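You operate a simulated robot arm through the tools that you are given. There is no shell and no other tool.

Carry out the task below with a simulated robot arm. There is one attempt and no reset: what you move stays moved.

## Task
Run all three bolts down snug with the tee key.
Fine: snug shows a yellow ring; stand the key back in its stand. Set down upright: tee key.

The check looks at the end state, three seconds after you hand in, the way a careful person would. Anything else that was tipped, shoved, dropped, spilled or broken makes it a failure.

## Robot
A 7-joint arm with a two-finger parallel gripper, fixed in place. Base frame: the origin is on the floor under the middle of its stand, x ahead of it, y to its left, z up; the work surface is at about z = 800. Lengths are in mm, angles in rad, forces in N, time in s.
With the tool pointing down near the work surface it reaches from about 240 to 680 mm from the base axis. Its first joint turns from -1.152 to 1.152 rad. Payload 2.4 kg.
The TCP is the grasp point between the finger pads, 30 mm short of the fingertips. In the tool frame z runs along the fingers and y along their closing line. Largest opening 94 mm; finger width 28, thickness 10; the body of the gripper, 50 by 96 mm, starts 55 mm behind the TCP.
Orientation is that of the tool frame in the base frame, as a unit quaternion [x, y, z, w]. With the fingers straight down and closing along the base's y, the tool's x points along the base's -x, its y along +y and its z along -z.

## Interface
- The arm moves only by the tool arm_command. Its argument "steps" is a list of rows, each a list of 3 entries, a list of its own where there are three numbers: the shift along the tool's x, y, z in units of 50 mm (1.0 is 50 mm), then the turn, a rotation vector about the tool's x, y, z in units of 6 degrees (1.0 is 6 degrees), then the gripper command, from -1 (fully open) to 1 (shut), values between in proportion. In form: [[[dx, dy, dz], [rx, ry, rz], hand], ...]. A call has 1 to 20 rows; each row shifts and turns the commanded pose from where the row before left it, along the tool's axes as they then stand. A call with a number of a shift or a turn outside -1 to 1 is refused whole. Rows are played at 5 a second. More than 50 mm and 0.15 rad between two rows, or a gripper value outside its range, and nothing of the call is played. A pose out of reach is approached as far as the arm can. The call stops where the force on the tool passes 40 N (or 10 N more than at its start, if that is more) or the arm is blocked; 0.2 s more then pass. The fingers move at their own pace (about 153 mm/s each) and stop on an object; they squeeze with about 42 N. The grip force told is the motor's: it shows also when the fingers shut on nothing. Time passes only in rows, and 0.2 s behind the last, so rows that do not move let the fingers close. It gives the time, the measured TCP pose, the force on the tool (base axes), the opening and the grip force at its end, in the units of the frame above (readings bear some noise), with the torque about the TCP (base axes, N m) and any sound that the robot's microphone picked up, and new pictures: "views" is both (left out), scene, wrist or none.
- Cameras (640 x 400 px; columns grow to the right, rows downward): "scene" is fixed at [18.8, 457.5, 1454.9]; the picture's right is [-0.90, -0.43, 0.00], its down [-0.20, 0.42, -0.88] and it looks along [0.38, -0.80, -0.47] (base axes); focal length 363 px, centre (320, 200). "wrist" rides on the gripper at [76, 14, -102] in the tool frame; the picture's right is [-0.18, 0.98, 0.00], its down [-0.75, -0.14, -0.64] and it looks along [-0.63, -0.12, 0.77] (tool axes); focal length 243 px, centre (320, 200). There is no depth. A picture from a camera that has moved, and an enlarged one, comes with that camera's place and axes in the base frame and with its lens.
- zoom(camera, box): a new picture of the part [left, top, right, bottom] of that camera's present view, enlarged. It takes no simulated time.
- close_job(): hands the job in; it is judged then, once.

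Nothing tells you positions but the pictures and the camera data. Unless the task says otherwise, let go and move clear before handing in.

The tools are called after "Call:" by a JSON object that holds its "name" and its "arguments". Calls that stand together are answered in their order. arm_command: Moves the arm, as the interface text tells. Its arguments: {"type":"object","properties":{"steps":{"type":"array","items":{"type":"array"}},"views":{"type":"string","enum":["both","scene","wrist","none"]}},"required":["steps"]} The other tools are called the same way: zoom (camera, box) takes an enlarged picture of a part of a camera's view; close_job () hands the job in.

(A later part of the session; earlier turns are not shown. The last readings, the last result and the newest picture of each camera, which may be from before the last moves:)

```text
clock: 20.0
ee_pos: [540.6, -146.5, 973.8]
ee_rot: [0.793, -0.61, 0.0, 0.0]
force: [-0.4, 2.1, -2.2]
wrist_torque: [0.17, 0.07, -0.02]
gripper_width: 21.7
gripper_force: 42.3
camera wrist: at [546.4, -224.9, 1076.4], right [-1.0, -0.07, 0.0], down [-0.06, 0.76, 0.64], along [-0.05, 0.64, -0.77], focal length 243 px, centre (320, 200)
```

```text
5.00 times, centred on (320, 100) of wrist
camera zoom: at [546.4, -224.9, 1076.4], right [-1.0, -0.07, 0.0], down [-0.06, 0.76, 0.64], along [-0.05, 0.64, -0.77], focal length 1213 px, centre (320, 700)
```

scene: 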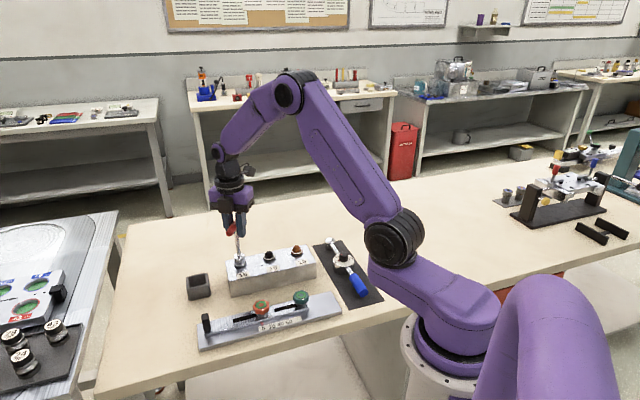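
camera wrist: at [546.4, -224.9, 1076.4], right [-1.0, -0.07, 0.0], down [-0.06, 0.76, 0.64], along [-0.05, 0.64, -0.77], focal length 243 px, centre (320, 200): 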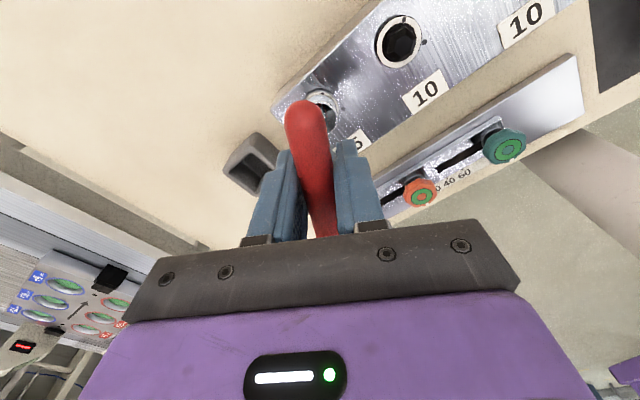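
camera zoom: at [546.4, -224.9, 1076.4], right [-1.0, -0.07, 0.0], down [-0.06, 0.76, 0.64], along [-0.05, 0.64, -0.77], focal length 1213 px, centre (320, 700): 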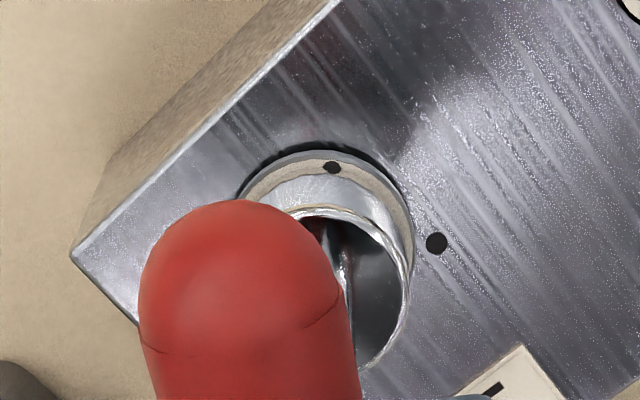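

The bolt turns with the key after about 15° of play. I'll continue clockwise, watching torque and sound.

Call:
{"name": "arm_command", "arguments": {"steps": [[[0, 0, 0.01], [0, 0, 1], 1], [[0, 0, 0], [0, 0, 1], 1], [[0, 0, 0], [0, 0, 1], 1], [[0, 0, 0], [0, 0, 1], 1], [[0, 0, 0.01], [0, 0, 1], 1], [[0, 0, 0], [0, 0, 1], 1], [[0, 0, 0], [0, 0, 1], 1], [[0, 0, 0], [0, 0, 1], 1], [[0, 0, 0], [0, 0, 1], 1], [[0, 0, 0], [0, 0, 1], 1], [[0, 0, 0], [0, 0, 0], 1]]}}

Call:
{"name": "zoom", "arguments": {"camera": "scene", "box": [215, 215, 275, 275]}}

Call:
{"name": "zoom", "arguments": {"camera": "wrist", "box": [280, 60, 360, 140]}}

```text
clock: 22.4
ee_pos: [539.9, -147.4, 971.9]
ee_rot: [-0.382, 0.924, 0.002, -0.001]
force: [-0.2, 0.8, -20.9]
wrist_torque: [-0.05, -0.02, 0.18]
gripper_width: 21.4
gripper_force: 42.1
camera wrist: at [476.9, -191.3, 1074.9], right [-0.56, 0.83, 0.0], down [0.64, 0.43, 0.64], along [0.53, 0.36, -0.77], focal length 243 px, centre (320, 200)
```

scene: 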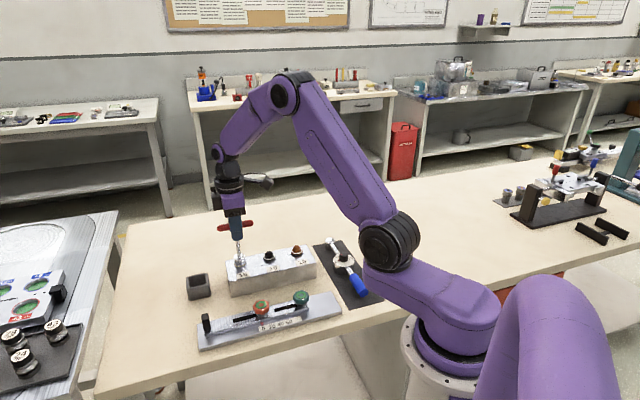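
wrist: 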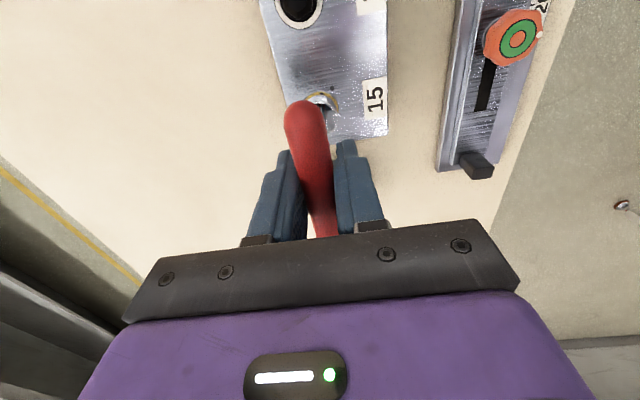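

```text
6.67 times, centred on (245, 245) of scene
camera zoom: at [19.2, 457.4, 1454.9], right [-0.9, -0.43, 0.0], down [-0.2, 0.42, -0.88], along [0.38, -0.8, -0.47], focal length 2422 px, centre (820, -100)
```

zoom: 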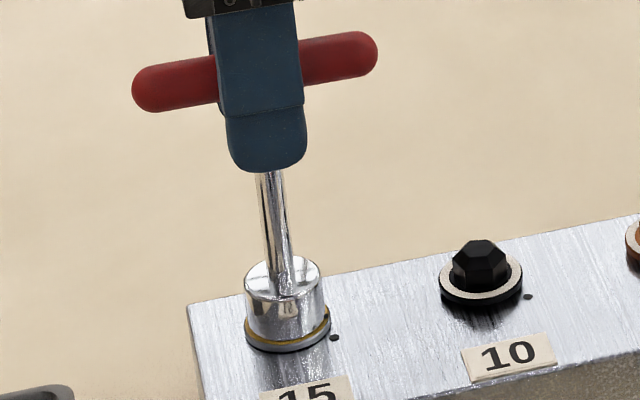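

```text
5.00 times, centred on (320, 100) of wrist
camera zoom: at [476.9, -191.3, 1074.9], right [-0.56, 0.83, 0.0], down [0.64, 0.43, 0.64], along [0.53, 0.36, -0.77], focal length 1213 px, centre (320, 700)
```

zoom: 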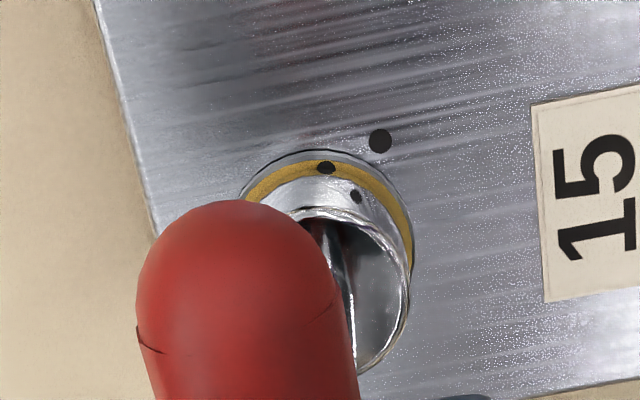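

The ring is yellow, so the silver bolt is snug. I'll turn back about 6° within the play to free the socket and lift straight off.

Call:
{"name": "arm_command", "arguments": {"steps": [[[0, 0, 0], [0, 0, -0.5], 1], [[0, 0, 0], [0, 0, -0.5], 1], [[0, 0, 0], [0, 0, 0], 1]]}}

Call:
{"name": "zoom", "arguments": {"camera": "wrist", "box": [280, 60, 360, 140]}}

```text
clock: 23.2
ee_pos: [541.7, -149.1, 973.5]
ee_rot: [-0.43, 0.903, -0.002, 0.001]
force: [-1.2, -5.0, -0.2]
wrist_torque: [-0.47, 0.12, 0.07]
gripper_width: 21.8
gripper_force: 41.6
camera wrist: at [482.1, -198.3, 1076.0], right [-0.65, 0.76, 0.0], down [0.58, 0.5, 0.64], along [0.49, 0.41, -0.77], focal length 243 px, centre (320, 200)
```

scene: 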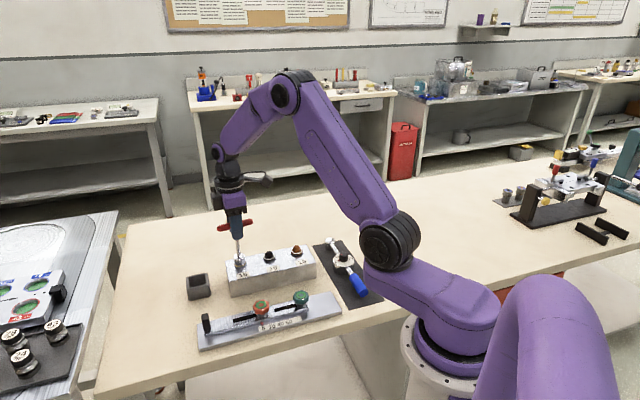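
wrist: 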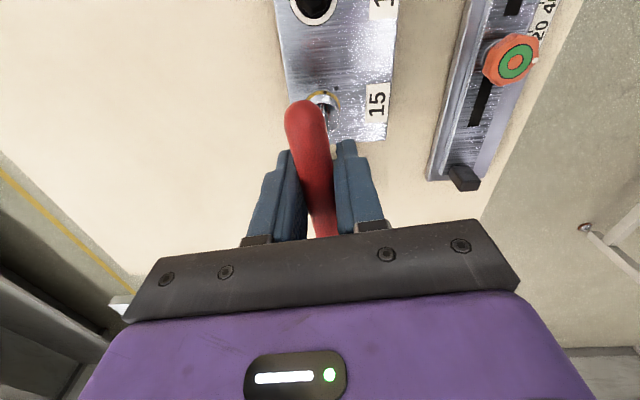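

```text
5.00 times, centred on (320, 100) of wrist
camera zoom: at [482.1, -198.3, 1076.0], right [-0.65, 0.76, 0.0], down [0.58, 0.5, 0.64], along [0.49, 0.41, -0.77], focal length 1213 px, centre (320, 700)
```

zoom: 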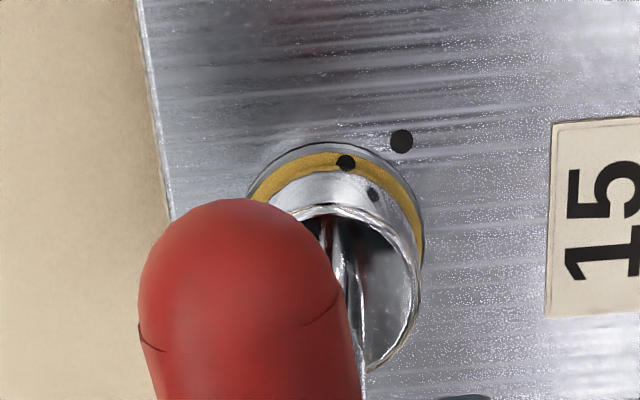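

The bolt stayed put and the pull is gone. Lifting the key off now.

Call:
{"name": "arm_command", "arguments": {"steps": [[[0, 0, -0.04], [0, 0, 0], 1], [[0, 0, -0.08], [0, 0, 0], 1], [[0, 0, -0.12], [0, 0, 0], 1], [[0, 0, -0.2], [0, 0, 0], 1], [[0, 0, -0.3], [0, 0, 0], 1], [[0, 0, -0.3], [0, 0, 0], 1], [[0, 0, 0], [0, 0, 0], 1]]}}

Call:
{"name": "zoom", "arguments": {"camera": "scene", "box": [190, 190, 330, 310]}}

Call:
{"name": "zoom", "arguments": {"camera": "wrist", "box": [240, 0, 400, 160]}}

```text
clock: 24.8
ee_pos: [540.9, -147.6, 1024.0]
ee_rot: [-0.431, 0.902, -0.001, 0.0]
force: [-0.4, 0.2, -0.9]
wrist_torque: [-0.01, -0.01, 0.02]
gripper_width: 21.8
gripper_force: 41.8
camera wrist: at [481.1, -198.1, 1126.4], right [-0.65, 0.76, 0.0], down [0.58, 0.5, 0.64], along [0.49, 0.42, -0.77], focal length 243 px, centre (320, 200)
```

scene: 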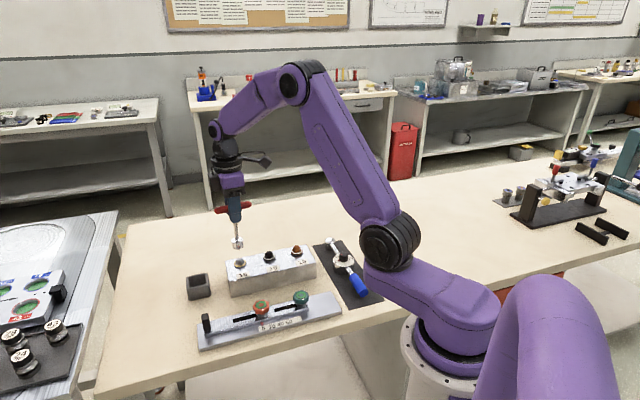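
wrist: 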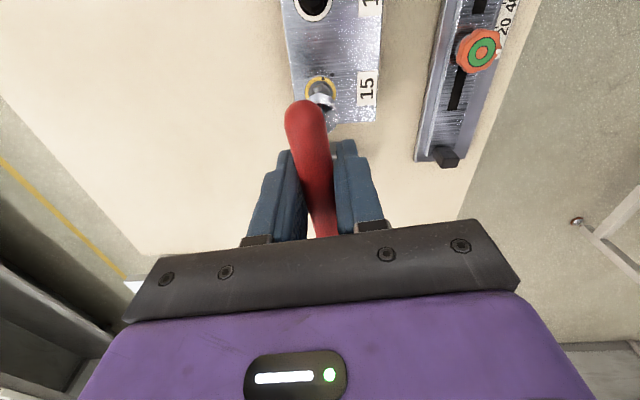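

```text
3.33 times, centred on (260, 250) of scene
camera zoom: at [18.9, 457.5, 1454.9], right [-0.9, -0.43, 0.0], down [-0.2, 0.42, -0.88], along [0.38, -0.8, -0.47], focal length 1211 px, centre (520, 33)
```

zoom: 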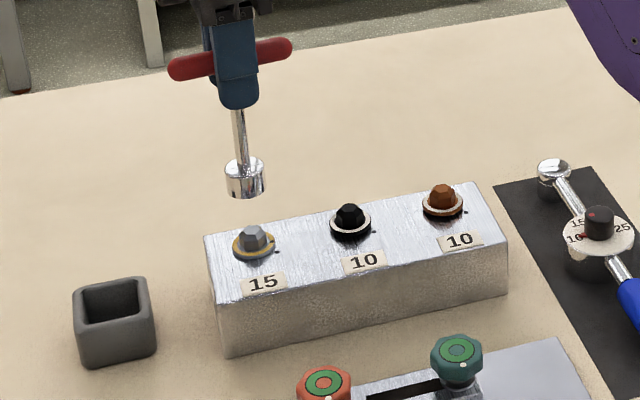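

```text
2.50 times, centred on (320, 80) of wrist
camera zoom: at [481.1, -198.1, 1126.4], right [-0.65, 0.76, 0.0], down [0.58, 0.5, 0.64], along [0.49, 0.42, -0.77], focal length 606 px, centre (320, 500)
```

zoom: 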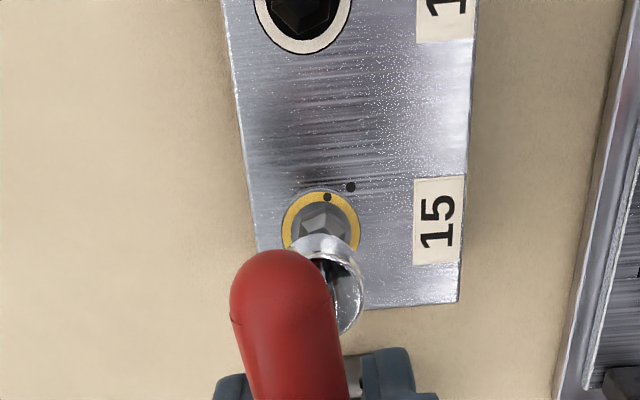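

The silver bolt is done, with a clear yellow ring. Next is the black bolt, which I take to be 80 mm along the block. I'll turn the key back 60° to a new hex position that suits the black head, then move over it.

Call:
{"name": "arm_command", "arguments": {"steps": [[[0, 0, 0], [0, 0, -1], 1], [[0, 0, 0], [0, 0, -1], 1], [[0, 0, 0], [0, 0, -1], 1], [[0, 0, 0], [0, 0, -1], 1], [[0, 0, 0], [0, 0, -1], 1], [[0, 0, 0], [0, 0, -1], 1], [[0, 0, 0], [0, 0, -1], 1], [[0, 0, 0], [0, 0, -1], 1], [[0, 0, 0], [0, 0, -1], 1], [[0, 0, 0], [0, 0, -1], 1], [[0.15, 0.36, 0], [0, 0, 0], 1], [[0.25, 0.5, 0], [0, 0, 0], 1], [[0.15, 0.36, 0], [0, 0, 0], 1], [[0.1, 0.24, 0], [0, 0, 0], 1], [[0, 0, 0], [0, 0, 0], 1]]}}

Call:
{"name": "zoom", "arguments": {"camera": "scene", "box": [240, 210, 300, 270]}}

Call:
{"name": "zoom", "arguments": {"camera": "wrist", "box": [280, 60, 360, 140]}}

```text
clock: 28.0
ee_pos: [482.4, -203.1, 1026.2]
ee_rot: [0.824, -0.566, 0.0, 0.0]
force: [0.2, -0.3, -1.2]
wrist_torque: [0.01, 0.01, 0.01]
gripper_width: 21.4
gripper_force: 42.1
camera wrist: at [496.9, -280.3, 1128.7], right [-0.98, -0.18, 0.0], down [-0.14, 0.75, 0.64], along [-0.12, 0.63, -0.77], focal length 243 px, centre (320, 200)
```

scene: 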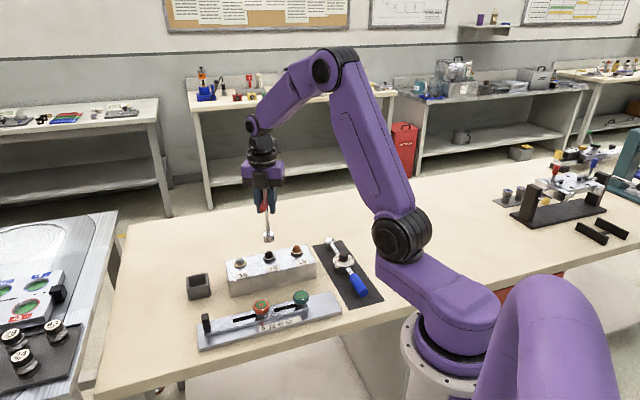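
wrist: 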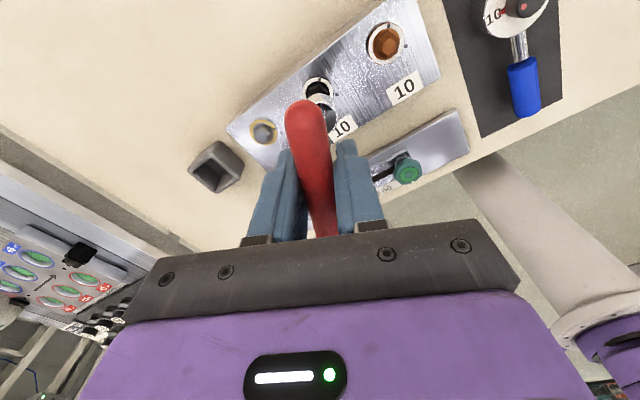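

```text
6.67 times, centred on (270, 240) of scene
camera zoom: at [18.9, 457.5, 1454.9], right [-0.9, -0.43, 0.0], down [-0.2, 0.42, -0.88], along [0.38, -0.8, -0.47], focal length 2422 px, centre (653, -67)
```

zoom: 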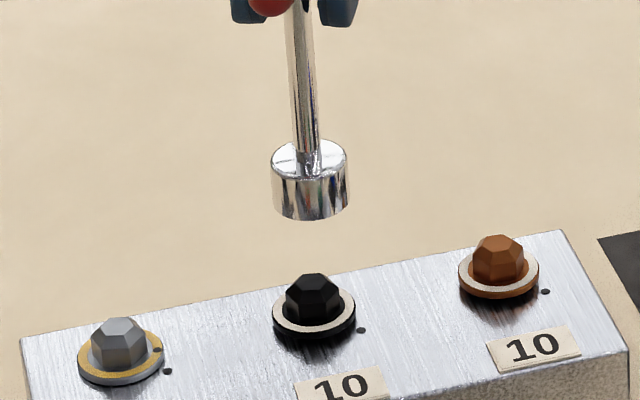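

```text
5.00 times, centred on (320, 100) of wrist
camera zoom: at [496.9, -280.3, 1128.7], right [-0.98, -0.18, 0.0], down [-0.14, 0.75, 0.64], along [-0.12, 0.63, -0.77], focal length 1213 px, centre (320, 700)
```

zoom: 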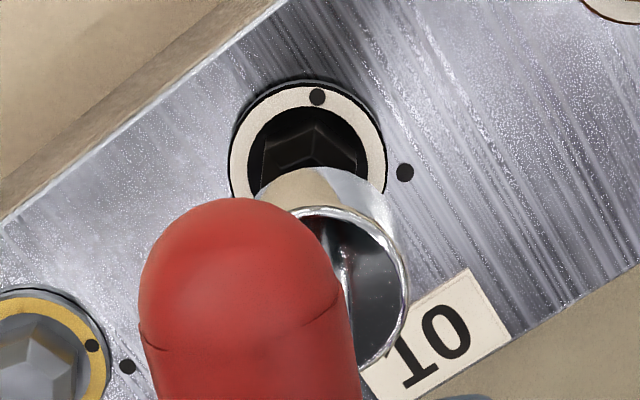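

Over the black bolt, the alignment is off by about 2 mm in +x and 2 mm in +y. The dot positions suggest turning the key another 11° counter-clockwise to centre the hex play. I'll correct both and come down closer to check.

Call:
{"name": "arm_command", "arguments": {"steps": [[[0, 0, 0], [0, 0, -0.9], 1], [[0, 0, 0], [0, 0, -0.9], 1], [[-0.015, -0.052, 0.3], [0, 0, 0], 1], [[0, 0, 0.3], [0, 0, 0], 1], [[0, 0, 0], [0, 0, 0], 1]]}}

Call:
{"name": "zoom", "arguments": {"camera": "scene", "box": [240, 210, 300, 270]}}

Call:
{"name": "zoom", "arguments": {"camera": "wrist", "box": [280, 60, 360, 140]}}

```text
clock: 29.2
ee_pos: [485.9, -201.1, 994.6]
ee_rot: [0.874, -0.486, 0.0, 0.0]
force: [-0.2, -0.5, -2.4]
wrist_torque: [0.02, -0.02, 0.0]
gripper_width: 21.5
gripper_force: 41.7
camera wrist: at [514.4, -273.7, 1097.2], right [-0.93, -0.36, 0.0], down [-0.28, 0.71, 0.64], along [-0.23, 0.6, -0.77], focal length 243 px, centre (320, 200)
```

scene: 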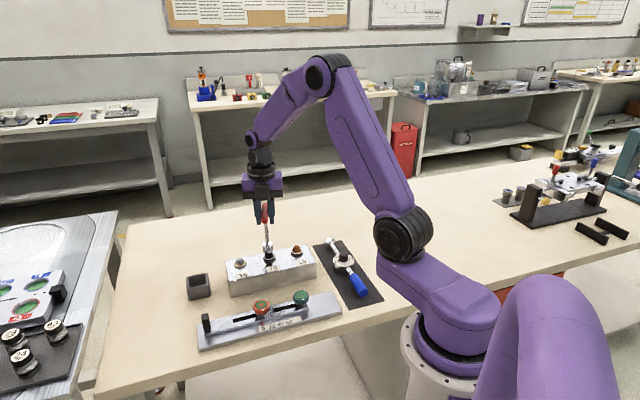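
wrist: 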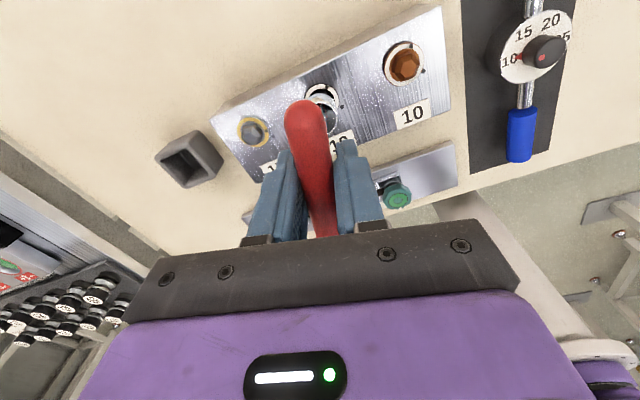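

```text
6.67 times, centred on (270, 240) of scene
camera zoom: at [18.9, 457.5, 1454.9], right [-0.9, -0.43, 0.0], down [-0.2, 0.42, -0.88], along [0.38, -0.8, -0.47], focal length 2422 px, centre (653, -67)
```

zoom: 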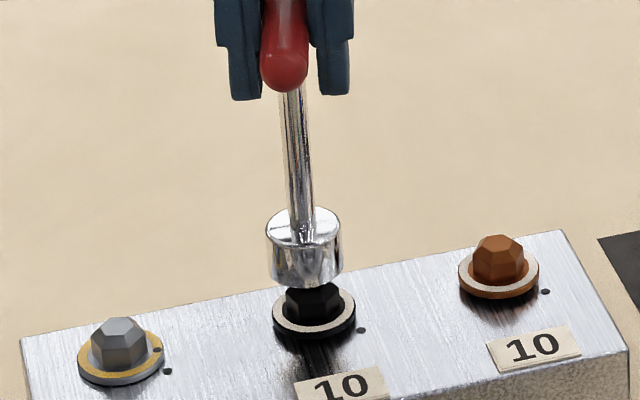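

```text
5.00 times, centred on (320, 100) of wrist
camera zoom: at [514.4, -273.7, 1097.2], right [-0.93, -0.36, 0.0], down [-0.28, 0.71, 0.64], along [-0.23, 0.6, -0.77], focal length 1213 px, centre (320, 700)
```

zoom: 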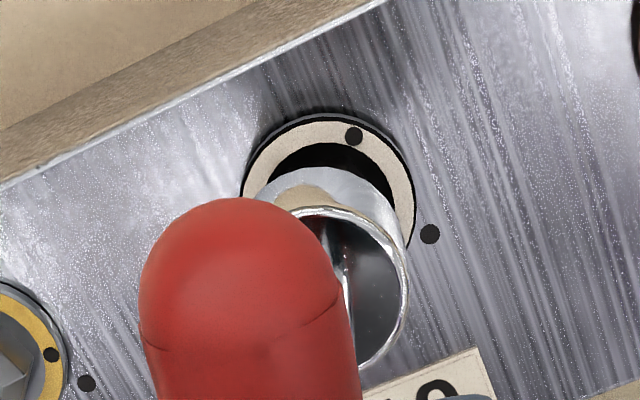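

Now it looks about 2 mm over-corrected in tool y. I'll shift back most of that and lower until the socket just meets the head, then use the force reading to fine-tune.

Call:
{"name": "arm_command", "arguments": {"steps": [[[0.008, 0.035, 0], [0, 0, 0], 1], [[0, 0, 0.1], [0, 0, 0], 1], [[0, 0, 0.1], [0, 0, 0], 1], [[0, 0, 0.04], [0, 0, 0], 1], [[0, 0, 0], [0, 0, 0], 1]]}}

Call:
{"name": "zoom", "arguments": {"camera": "scene", "box": [240, 210, 300, 270]}}

Call:
{"name": "zoom", "arguments": {"camera": "wrist", "box": [280, 60, 360, 140]}}

```text
clock: 30.4
ee_pos: [484.9, -203.2, 981.2]
ee_rot: [0.874, -0.486, 0.0, 0.0]
force: [-0.5, 0.3, -1.1]
wrist_torque: [0.04, -0.02, -0.01]
gripper_width: 21.5
gripper_force: 42.1
camera wrist: at [512.4, -275.6, 1084.7], right [-0.93, -0.36, 0.0], down [-0.28, 0.71, 0.64], along [-0.23, 0.6, -0.77], focal length 243 px, centre (320, 200)
```

scene: 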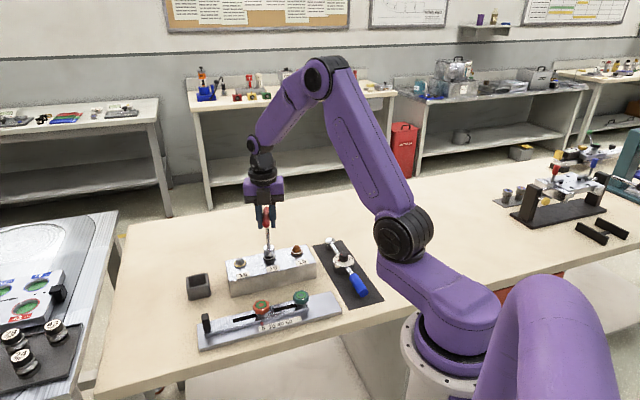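
wrist: 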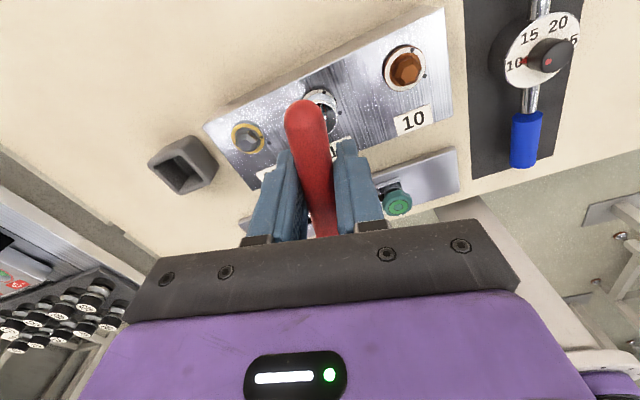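

```text
6.67 times, centred on (270, 240) of scene
camera zoom: at [18.9, 457.5, 1454.9], right [-0.9, -0.43, 0.0], down [-0.2, 0.42, -0.88], along [0.38, -0.8, -0.47], focal length 2422 px, centre (653, -67)
```

zoom: 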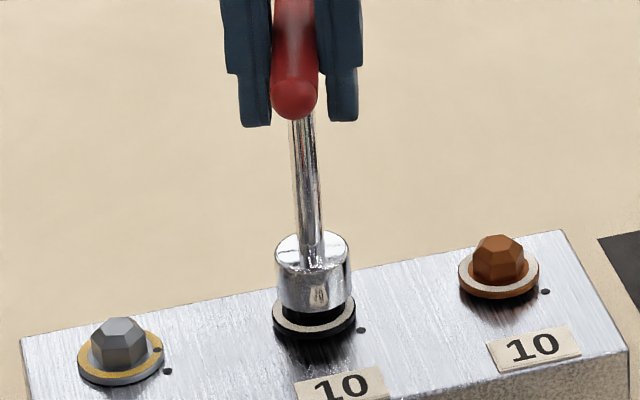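

```text
5.00 times, centred on (320, 100) of wrist
camera zoom: at [512.4, -275.6, 1084.7], right [-0.93, -0.36, 0.0], down [-0.28, 0.71, 0.64], along [-0.23, 0.6, -0.77], focal length 1213 px, centre (320, 700)
```

zoom: 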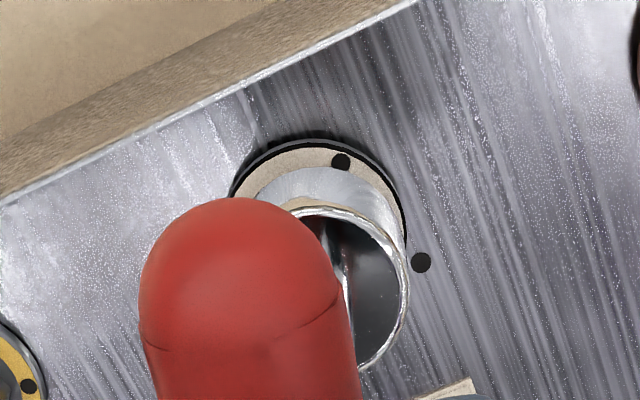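

There's no contact force and the socket is already around the head. Continuing down gently.

Call:
{"name": "arm_command", "arguments": {"steps": [[[0, 0, 0.04], [0, 0, 0], 1], [[0, 0, 0.04], [0, 0, 0], 1], [[0, 0, 0], [0, 0, 0], 1]], "views": "none"}}

```text
clock: 31.2
ee_pos: [484.5, -202.5, 978.7]
ee_rot: [0.874, -0.486, 0.0, 0.0]
force: [-0.2, -0.3, -1.7]
wrist_torque: [0.01, -0.04, 0.0]
gripper_width: 21.4
gripper_force: 41.6
```

Call:
{"name": "arm_command", "arguments": {"steps": [[[0, 0, 0.04], [0, 0, 0], 1], [[0, 0, 0.03], [0, 0, 0], 1], [[0, 0, 0], [0, 0, 0], 1]]}}

Call:
{"name": "zoom", "arguments": {"camera": "scene", "box": [240, 210, 300, 270]}}

Call:
{"name": "zoom", "arguments": {"camera": "wrist", "box": [280, 60, 360, 140]}}

```text
clock: 32.0
ee_pos: [484.3, -204.4, 974.5]
ee_rot: [0.873, -0.487, 0.001, 0.0]
force: [0.0, -0.1, -2.5]
wrist_torque: [0.07, -0.04, 0.0]
gripper_width: 21.4
gripper_force: 41.9
camera wrist: at [512.9, -275.9, 1078.6], right [-0.93, -0.36, 0.0], down [-0.28, 0.71, 0.64], along [-0.23, 0.6, -0.77], focal length 243 px, centre (320, 200)
```

scene: 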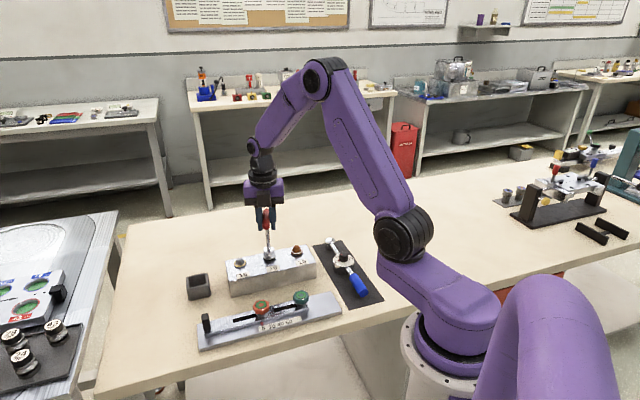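
wrist: 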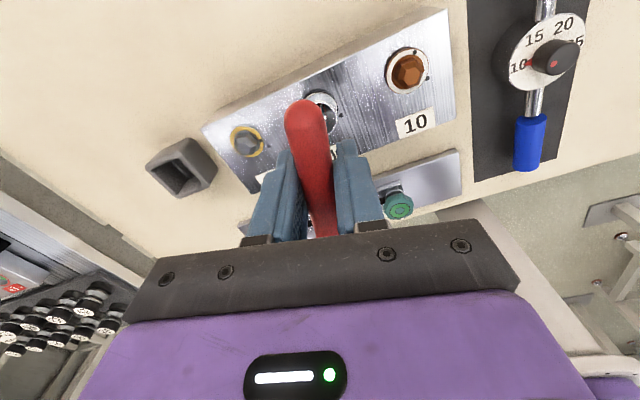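

```text
6.67 times, centred on (270, 240) of scene
camera zoom: at [18.9, 457.5, 1454.9], right [-0.9, -0.43, 0.0], down [-0.2, 0.42, -0.88], along [0.38, -0.8, -0.47], focal length 2422 px, centre (653, -67)
```

zoom: 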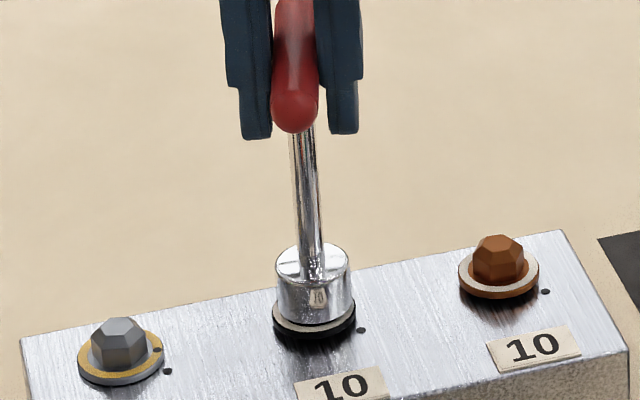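

```text
5.00 times, centred on (320, 100) of wrist
camera zoom: at [512.9, -275.9, 1078.6], right [-0.93, -0.36, 0.0], down [-0.28, 0.71, 0.64], along [-0.23, 0.6, -0.77], focal length 1213 px, centre (320, 700)
```

zoom: 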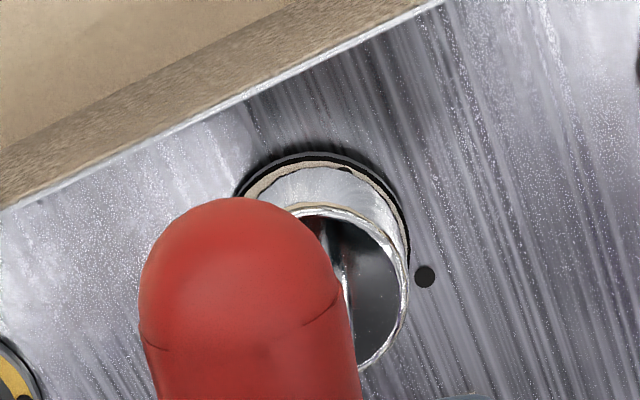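

Call:
{"name": "arm_command", "arguments": {"steps": [[[0, 0, 0.03], [0, 0, 0], 1], [[0, 0, 0], [0, 0, 0], 1]], "views": "none"}}

```text
clock: 32.6
ee_pos: [486.0, -203.6, 974.3]
ee_rot: [0.874, -0.486, -0.001, 0.0]
force: [-0.5, 1.1, -1.4]
wrist_torque: [0.09, 0.06, 0.0]
gripper_width: 21.5
gripper_force: 42.0
```

Seated. Turning clockwise 36° first, then smaller batches while watching the ring.

Call:
{"name": "arm_command", "arguments": {"steps": [[[0, 0, 0], [0, 0, 1], 1], [[0, 0, 0], [0, 0, 1], 1], [[0, 0, 0], [0, 0, 1], 1], [[0, 0, 0], [0, 0, 1], 1], [[0, 0, 0], [0, 0, 1], 1], [[0, 0, 0.005], [0, 0, 1], 1], [[0, 0, 0], [0, 0, 0], 1]], "views": "wrist"}}

Call:
{"name": "zoom", "arguments": {"camera": "wrist", "box": [280, 60, 360, 140]}}

Call:
{"name": "zoom", "arguments": {"camera": "scene", "box": [240, 210, 300, 270]}}

```text
clock: 34.2
ee_pos: [484.7, -202.9, 972.3]
ee_rot: [-0.681, 0.733, 0.0, 0.0]
force: [0.2, 0.6, -1.6]
wrist_torque: [0.06, 0.03, -0.04]
gripper_width: 21.6
gripper_force: 42.4
camera wrist: at [464.7, -278.1, 1075.5], right [-0.97, 0.26, 0.0], down [0.2, 0.74, 0.64], along [0.16, 0.62, -0.77], focal length 243 px, centre (320, 200)
```

wrist: 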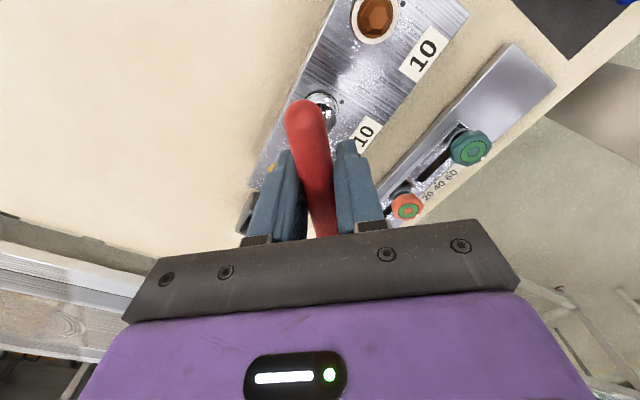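

```text
5.00 times, centred on (320, 100) of wrist
camera zoom: at [464.7, -278.1, 1075.5], right [-0.97, 0.26, 0.0], down [0.2, 0.74, 0.64], along [0.16, 0.62, -0.77], focal length 1213 px, centre (320, 700)
```

zoom: 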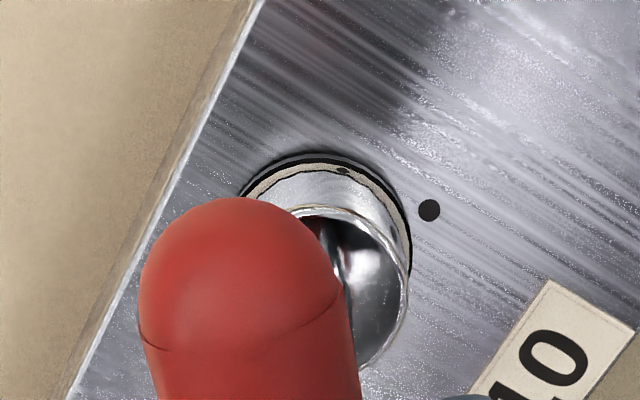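

```text
6.67 times, centred on (270, 240) of scene
camera zoom: at [18.9, 457.5, 1454.9], right [-0.9, -0.43, 0.0], down [-0.2, 0.42, -0.88], along [0.38, -0.8, -0.47], focal length 2422 px, centre (653, -67)
```

zoom: 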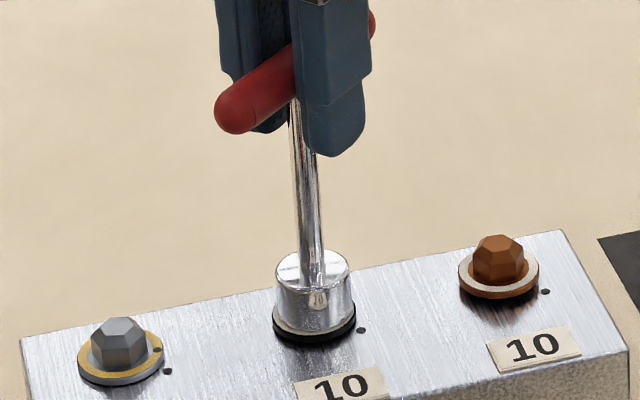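

The bolt is turning with the key and the ring isn't yellow yet. Continuing in small batches.

Call:
{"name": "arm_command", "arguments": {"steps": [[[0, 0, 0], [0, 0, 1], 1], [[0, 0, 0], [0, 0, 1], 1], [[0, 0, 0], [0, 0, 1], 1], [[0, 0, 0], [0, 0, 1], 1], [[0, 0, 0], [0, 0, 0], 1]], "views": "none"}}

Call:
{"name": "zoom", "arguments": {"camera": "wrist", "box": [280, 60, 360, 140]}}

Call:
{"name": "zoom", "arguments": {"camera": "scene", "box": [240, 210, 300, 270]}}

```text
clock: 35.4
ee_pos: [484.0, -202.4, 972.8]
ee_rot: [-0.513, 0.858, 0.0, 0.0]
force: [3.1, 6.4, -2.2]
wrist_torque: [0.55, -0.34, 0.04]
gripper_width: 21.7
gripper_force: 41.6
```

```text
5.00 times, centred on (320, 100) of wrist
camera zoom: at [435.6, -262.8, 1075.9], right [-0.78, 0.63, 0.0], down [0.48, 0.6, 0.64], along [0.4, 0.5, -0.77], focal length 1213 px, centre (320, 700)
```

zoom: 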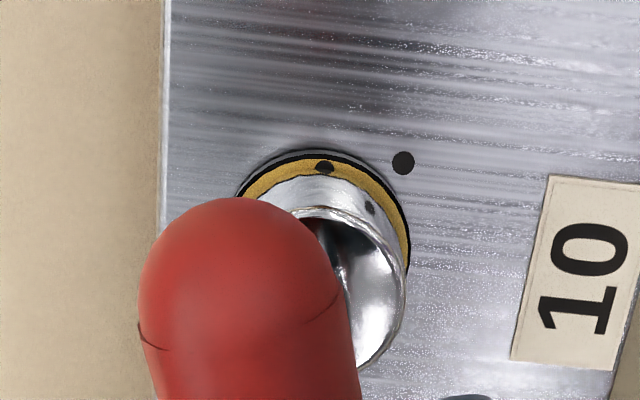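

```text
6.67 times, centred on (270, 240) of scene
camera zoom: at [19.0, 457.6, 1454.9], right [-0.9, -0.43, 0.0], down [-0.2, 0.42, -0.88], along [0.38, -0.8, -0.47], focal length 2422 px, centre (653, -67)
```

zoom: 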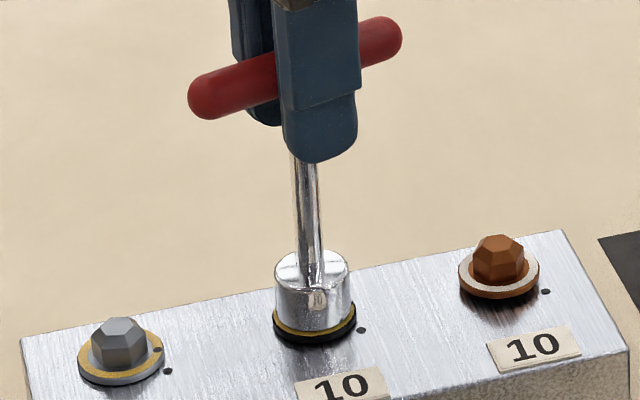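

The black bolt's ring is yellow. I'll back off 6° within the play and lift straight off.

Call:
{"name": "arm_command", "arguments": {"steps": [[[0, 0, 0], [0, 0, -0.5], 1], [[0, 0, 0], [0, 0, -0.5], 1], [[0, 0, 0], [0, 0, 0], 1]], "views": "none"}}

Call:
{"name": "zoom", "arguments": {"camera": "wrist", "box": [280, 60, 360, 140]}}

```text
clock: 36.2
ee_pos: [483.8, -202.8, 974.2]
ee_rot: [-0.557, 0.83, 0.0, 0.0]
force: [2.4, 6.7, -0.5]
wrist_torque: [0.7, -0.24, 0.02]
gripper_width: 21.7
gripper_force: 42.5
```

```text
5.00 times, centred on (320, 100) of wrist
camera zoom: at [442.3, -268.3, 1076.3], right [-0.84, 0.54, 0.0], down [0.42, 0.64, 0.64], along [0.35, 0.54, -0.77], focal length 1213 px, centre (320, 700)
```

zoom: 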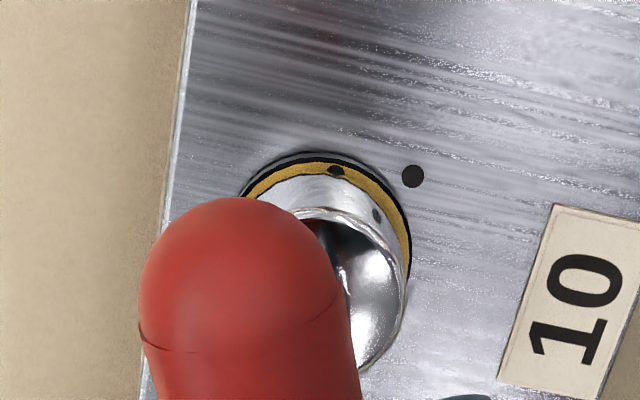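

Call:
{"name": "arm_command", "arguments": {"steps": [[[-0.025, 0, 0], [0, 0, 0], 1], [[0, 0, -0.04], [0, 0, 0], 1], [[0, 0, -0.08], [0, 0, 0], 1], [[0, 0, -0.12], [0, 0, 0], 1], [[0, 0, -0.2], [0, 0, 0], 1], [[0, 0, -0.3], [0, 0, 0], 1], [[0, 0, -0.28], [0, 0, 0], 1], [[0, 0, 0], [0, 0, 0], 1]]}}

Call:
{"name": "zoom", "arguments": {"camera": "wrist", "box": [240, 0, 400, 160]}}

Call:
{"name": "zoom", "arguments": {"camera": "scene", "box": [220, 190, 330, 300]}}

```text
clock: 38.0
ee_pos: [483.6, -201.5, 1025.2]
ee_rot: [-0.558, 0.83, 0.0, 0.0]
force: [-0.8, -0.4, -2.7]
wrist_torque: [0.04, 0.02, 0.0]
gripper_width: 21.9
gripper_force: 42.2
camera wrist: at [442.1, -267.4, 1127.5], right [-0.84, 0.54, 0.0], down [0.42, 0.64, 0.64], along [0.35, 0.54, -0.77], focal length 243 px, centre (320, 200)
```

scene: 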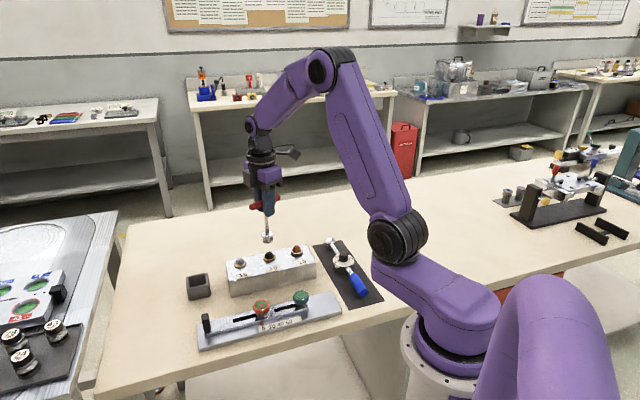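
wrist: 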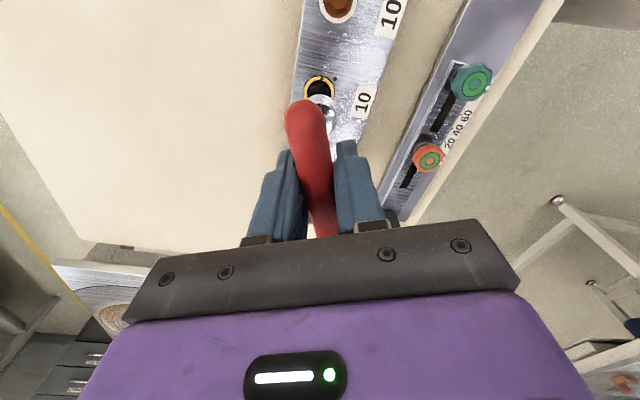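

```text
2.50 times, centred on (320, 80) of wrist
camera zoom: at [442.1, -267.4, 1127.5], right [-0.84, 0.54, 0.0], down [0.42, 0.64, 0.64], along [0.35, 0.54, -0.77], focal length 606 px, centre (320, 500)
```

zoom: 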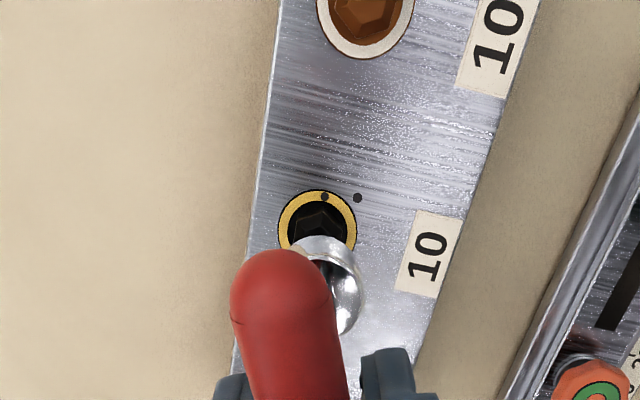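

```text
3.64 times, centred on (275, 245) of scene
camera zoom: at [18.9, 457.5, 1454.9], right [-0.9, -0.43, 0.0], down [-0.2, 0.42, -0.88], along [0.38, -0.8, -0.47], focal length 1321 px, centre (484, 36)
```

zoom: 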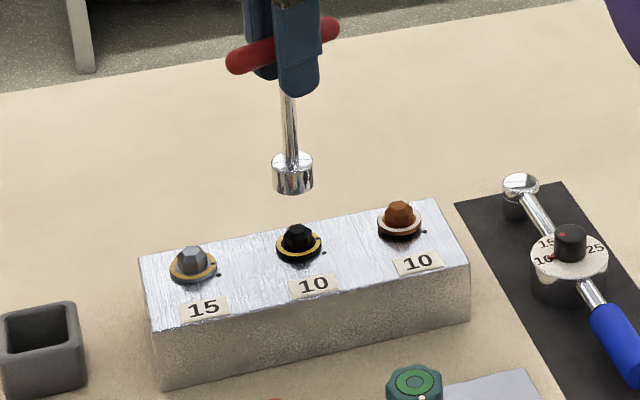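

Two rings are yellow. Next is the orange bolt: I'll turn the key back 60° and move another 56 mm in -x and -y along the block.

Call:
{"name": "arm_command", "arguments": {"steps": [[[0, 0, 0], [0, 0, -1], 1], [[0, 0, 0], [0, 0, -1], 1], [[0, 0, 0], [0, 0, -1], 1], [[0, 0, 0], [0, 0, -1], 1], [[0, 0, 0], [0, 0, -1], 1], [[0, 0, 0], [0, 0, -1], 1], [[0, 0, 0], [0, 0, -1], 1], [[0, 0, 0], [0, 0, -1], 1], [[0, 0, 0], [0, 0, -1], 1], [[0, 0, 0], [0, 0, -1], 1], [[0.05, 0.4, 0], [0, 0, 0], 1], [[0.05, 0.5, 0], [0, 0, 0], 1], [[0.05, 0.4, 0], [0, 0, 0], 1], [[0.05, 0.286, 0], [0, 0, 0], 1], [[0, 0, 0], [0, 0, 0], 1], [[0, 0, 0], [0, 0, 0], 1]]}}

Call:
{"name": "zoom", "arguments": {"camera": "scene", "box": [260, 200, 320, 260]}}

Call:
{"name": "zoom", "arguments": {"camera": "wrist", "box": [280, 60, 360, 140]}}

```text
clock: 41.4
ee_pos: [429.1, -259.2, 1022.6]
ee_rot: [0.898, -0.44, 0.0, 0.0]
force: [-0.5, -0.3, -1.7]
wrist_torque: [0.0, -0.01, 0.01]
gripper_width: 21.7
gripper_force: 42.0
camera wrist: at [465.1, -327.6, 1126.4], right [-0.89, -0.46, 0.0], down [-0.35, 0.68, 0.64], along [-0.29, 0.57, -0.77], focal length 243 px, centre (320, 200)
```

scene: 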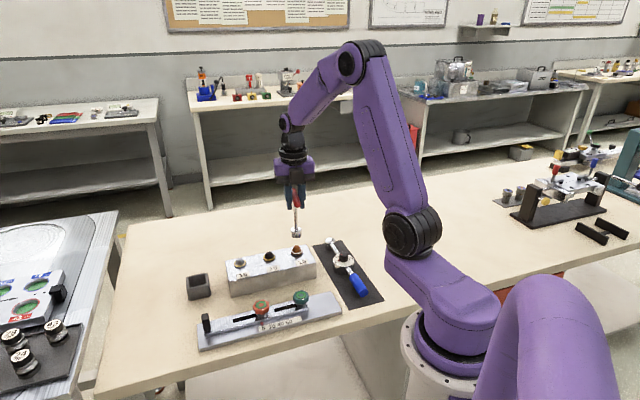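
wrist: 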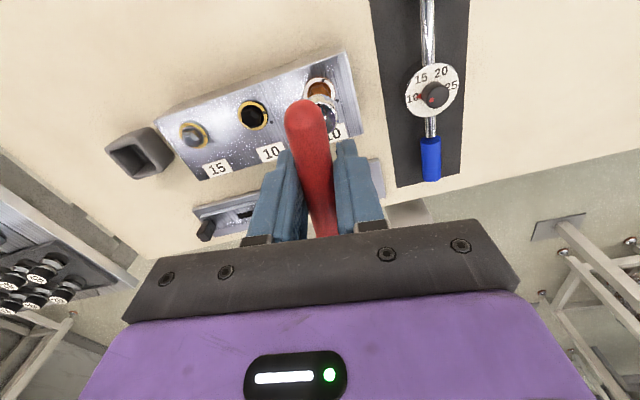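

```text
6.67 times, centred on (290, 230) of scene
camera zoom: at [18.9, 457.5, 1454.9], right [-0.9, -0.43, 0.0], down [-0.2, 0.42, -0.88], along [0.38, -0.8, -0.47], focal length 2422 px, centre (520, 0)
```

zoom: 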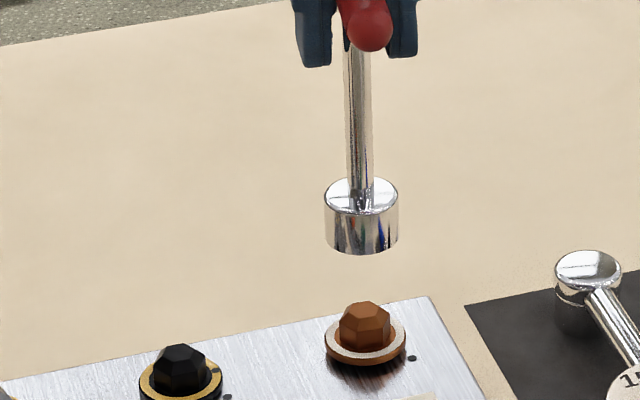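

```text
5.00 times, centred on (320, 100) of wrist
camera zoom: at [465.1, -327.6, 1126.4], right [-0.89, -0.46, 0.0], down [-0.35, 0.68, 0.64], along [-0.29, 0.57, -0.77], focal length 1213 px, centre (320, 700)
```

zoom: 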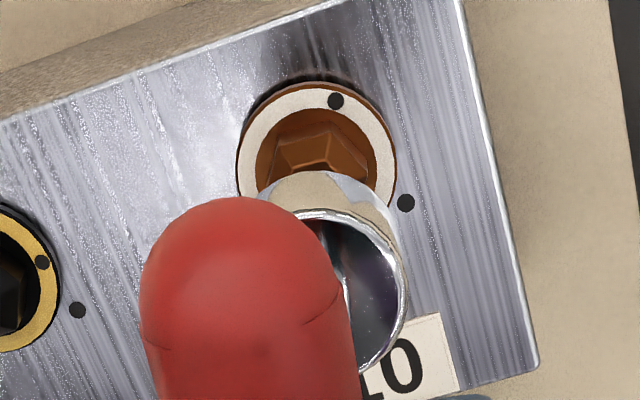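

The orange bolt looks well lined up, within about 1 mm, and sits roughly 3 mm higher than the others. I'll make a small correction and lower close to it.

Call:
{"name": "arm_command", "arguments": {"steps": [[[-0.018, 0, 0.2], [0, 0, -0.6], 1], [[0, 0, 0.3], [0, 0, 0], 1], [[0, 0, 0], [0, 0, 0], 1]]}}

Call:
{"name": "zoom", "arguments": {"camera": "scene", "box": [260, 200, 320, 260]}}

Call:
{"name": "zoom", "arguments": {"camera": "wrist", "box": [280, 60, 360, 140]}}

```text
clock: 42.2
ee_pos: [430.3, -257.3, 997.8]
ee_rot: [0.911, -0.412, 0.001, -0.001]
force: [-0.6, -0.2, -1.3]
wrist_torque: [0.0, -0.02, 0.05]
gripper_width: 21.5
gripper_force: 41.9
camera wrist: at [469.2, -323.8, 1101.7], right [-0.86, -0.51, 0.0], down [-0.39, 0.66, 0.64], along [-0.33, 0.55, -0.77], focal length 243 px, centre (320, 200)
```

scene: 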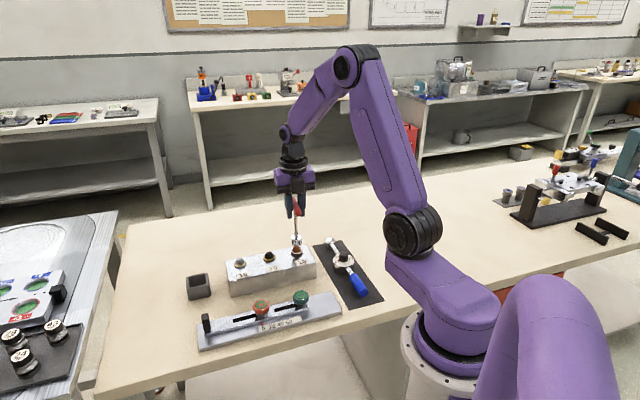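
wrist: 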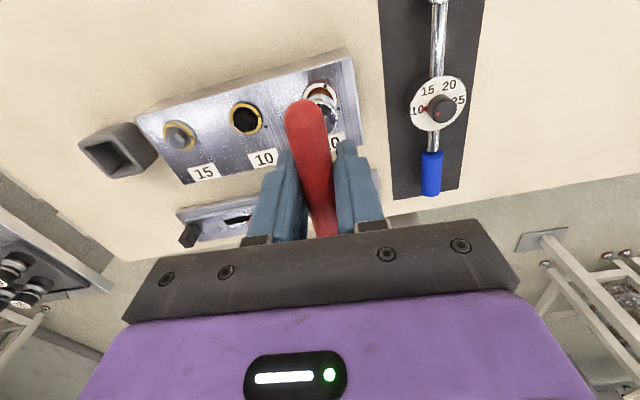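

```text
6.67 times, centred on (290, 230) of scene
camera zoom: at [18.9, 457.5, 1454.9], right [-0.9, -0.43, 0.0], down [-0.2, 0.42, -0.88], along [0.38, -0.8, -0.47], focal length 2422 px, centre (520, 0)
```

zoom: 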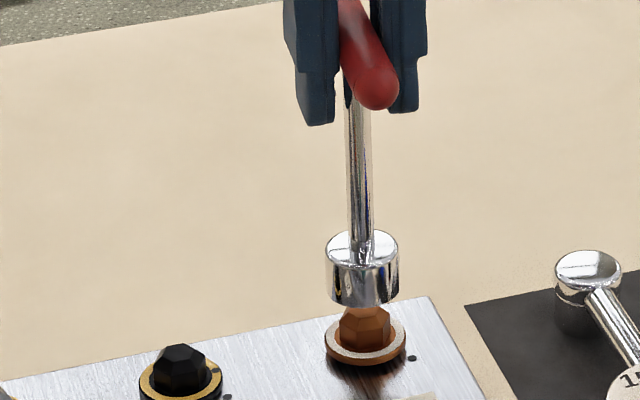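

```text
5.00 times, centred on (320, 100) of wrist
camera zoom: at [469.2, -323.8, 1101.7], right [-0.86, -0.51, 0.0], down [-0.39, 0.66, 0.64], along [-0.33, 0.55, -0.77], focal length 1213 px, centre (320, 700)
```

zoom: 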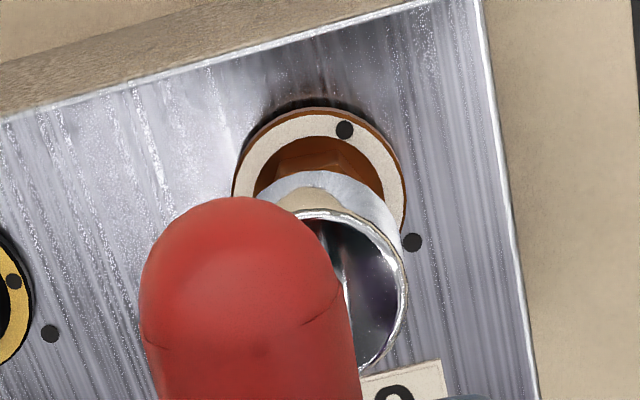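

Alignment is good in both views. Lowering onto the orange head.

Call:
{"name": "arm_command", "arguments": {"steps": [[[0, 0, 0.1], [0, 0, 0], 1], [[0, 0, 0.1], [0, 0, 0], 1], [[0, 0, 0.06], [0, 0, 0], 1], [[0, 0, 0.04], [0, 0, 0], 1], [[0, 0, 0], [0, 0, 0], 1]], "views": "none"}}

Call:
{"name": "zoom", "arguments": {"camera": "scene", "box": [260, 200, 320, 260]}}

Call:
{"name": "zoom", "arguments": {"camera": "wrist", "box": [280, 60, 360, 140]}}

```text
clock: 43.4
ee_pos: [427.5, -257.4, 983.8]
ee_rot: [0.912, -0.411, 0.0, 0.001]
force: [0.3, -0.6, -1.2]
wrist_torque: [-0.01, -0.07, -0.02]
gripper_width: 21.6
gripper_force: 41.5
```

```text
6.67 times, centred on (290, 230) of scene
camera zoom: at [18.9, 457.5, 1454.9], right [-0.9, -0.43, 0.0], down [-0.2, 0.42, -0.88], along [0.38, -0.8, -0.47], focal length 2422 px, centre (520, 0)
```

zoom: 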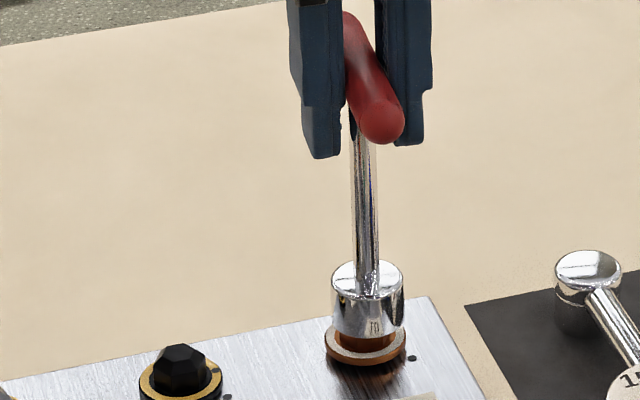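

```text
5.00 times, centred on (320, 100) of wrist
camera zoom: at [467.6, -324.5, 1086.9], right [-0.86, -0.51, 0.0], down [-0.39, 0.66, 0.64], along [-0.33, 0.55, -0.77], focal length 1213 px, centre (320, 700)
```

zoom: 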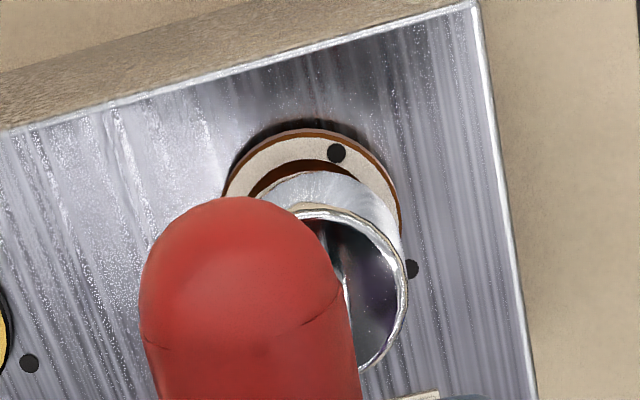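

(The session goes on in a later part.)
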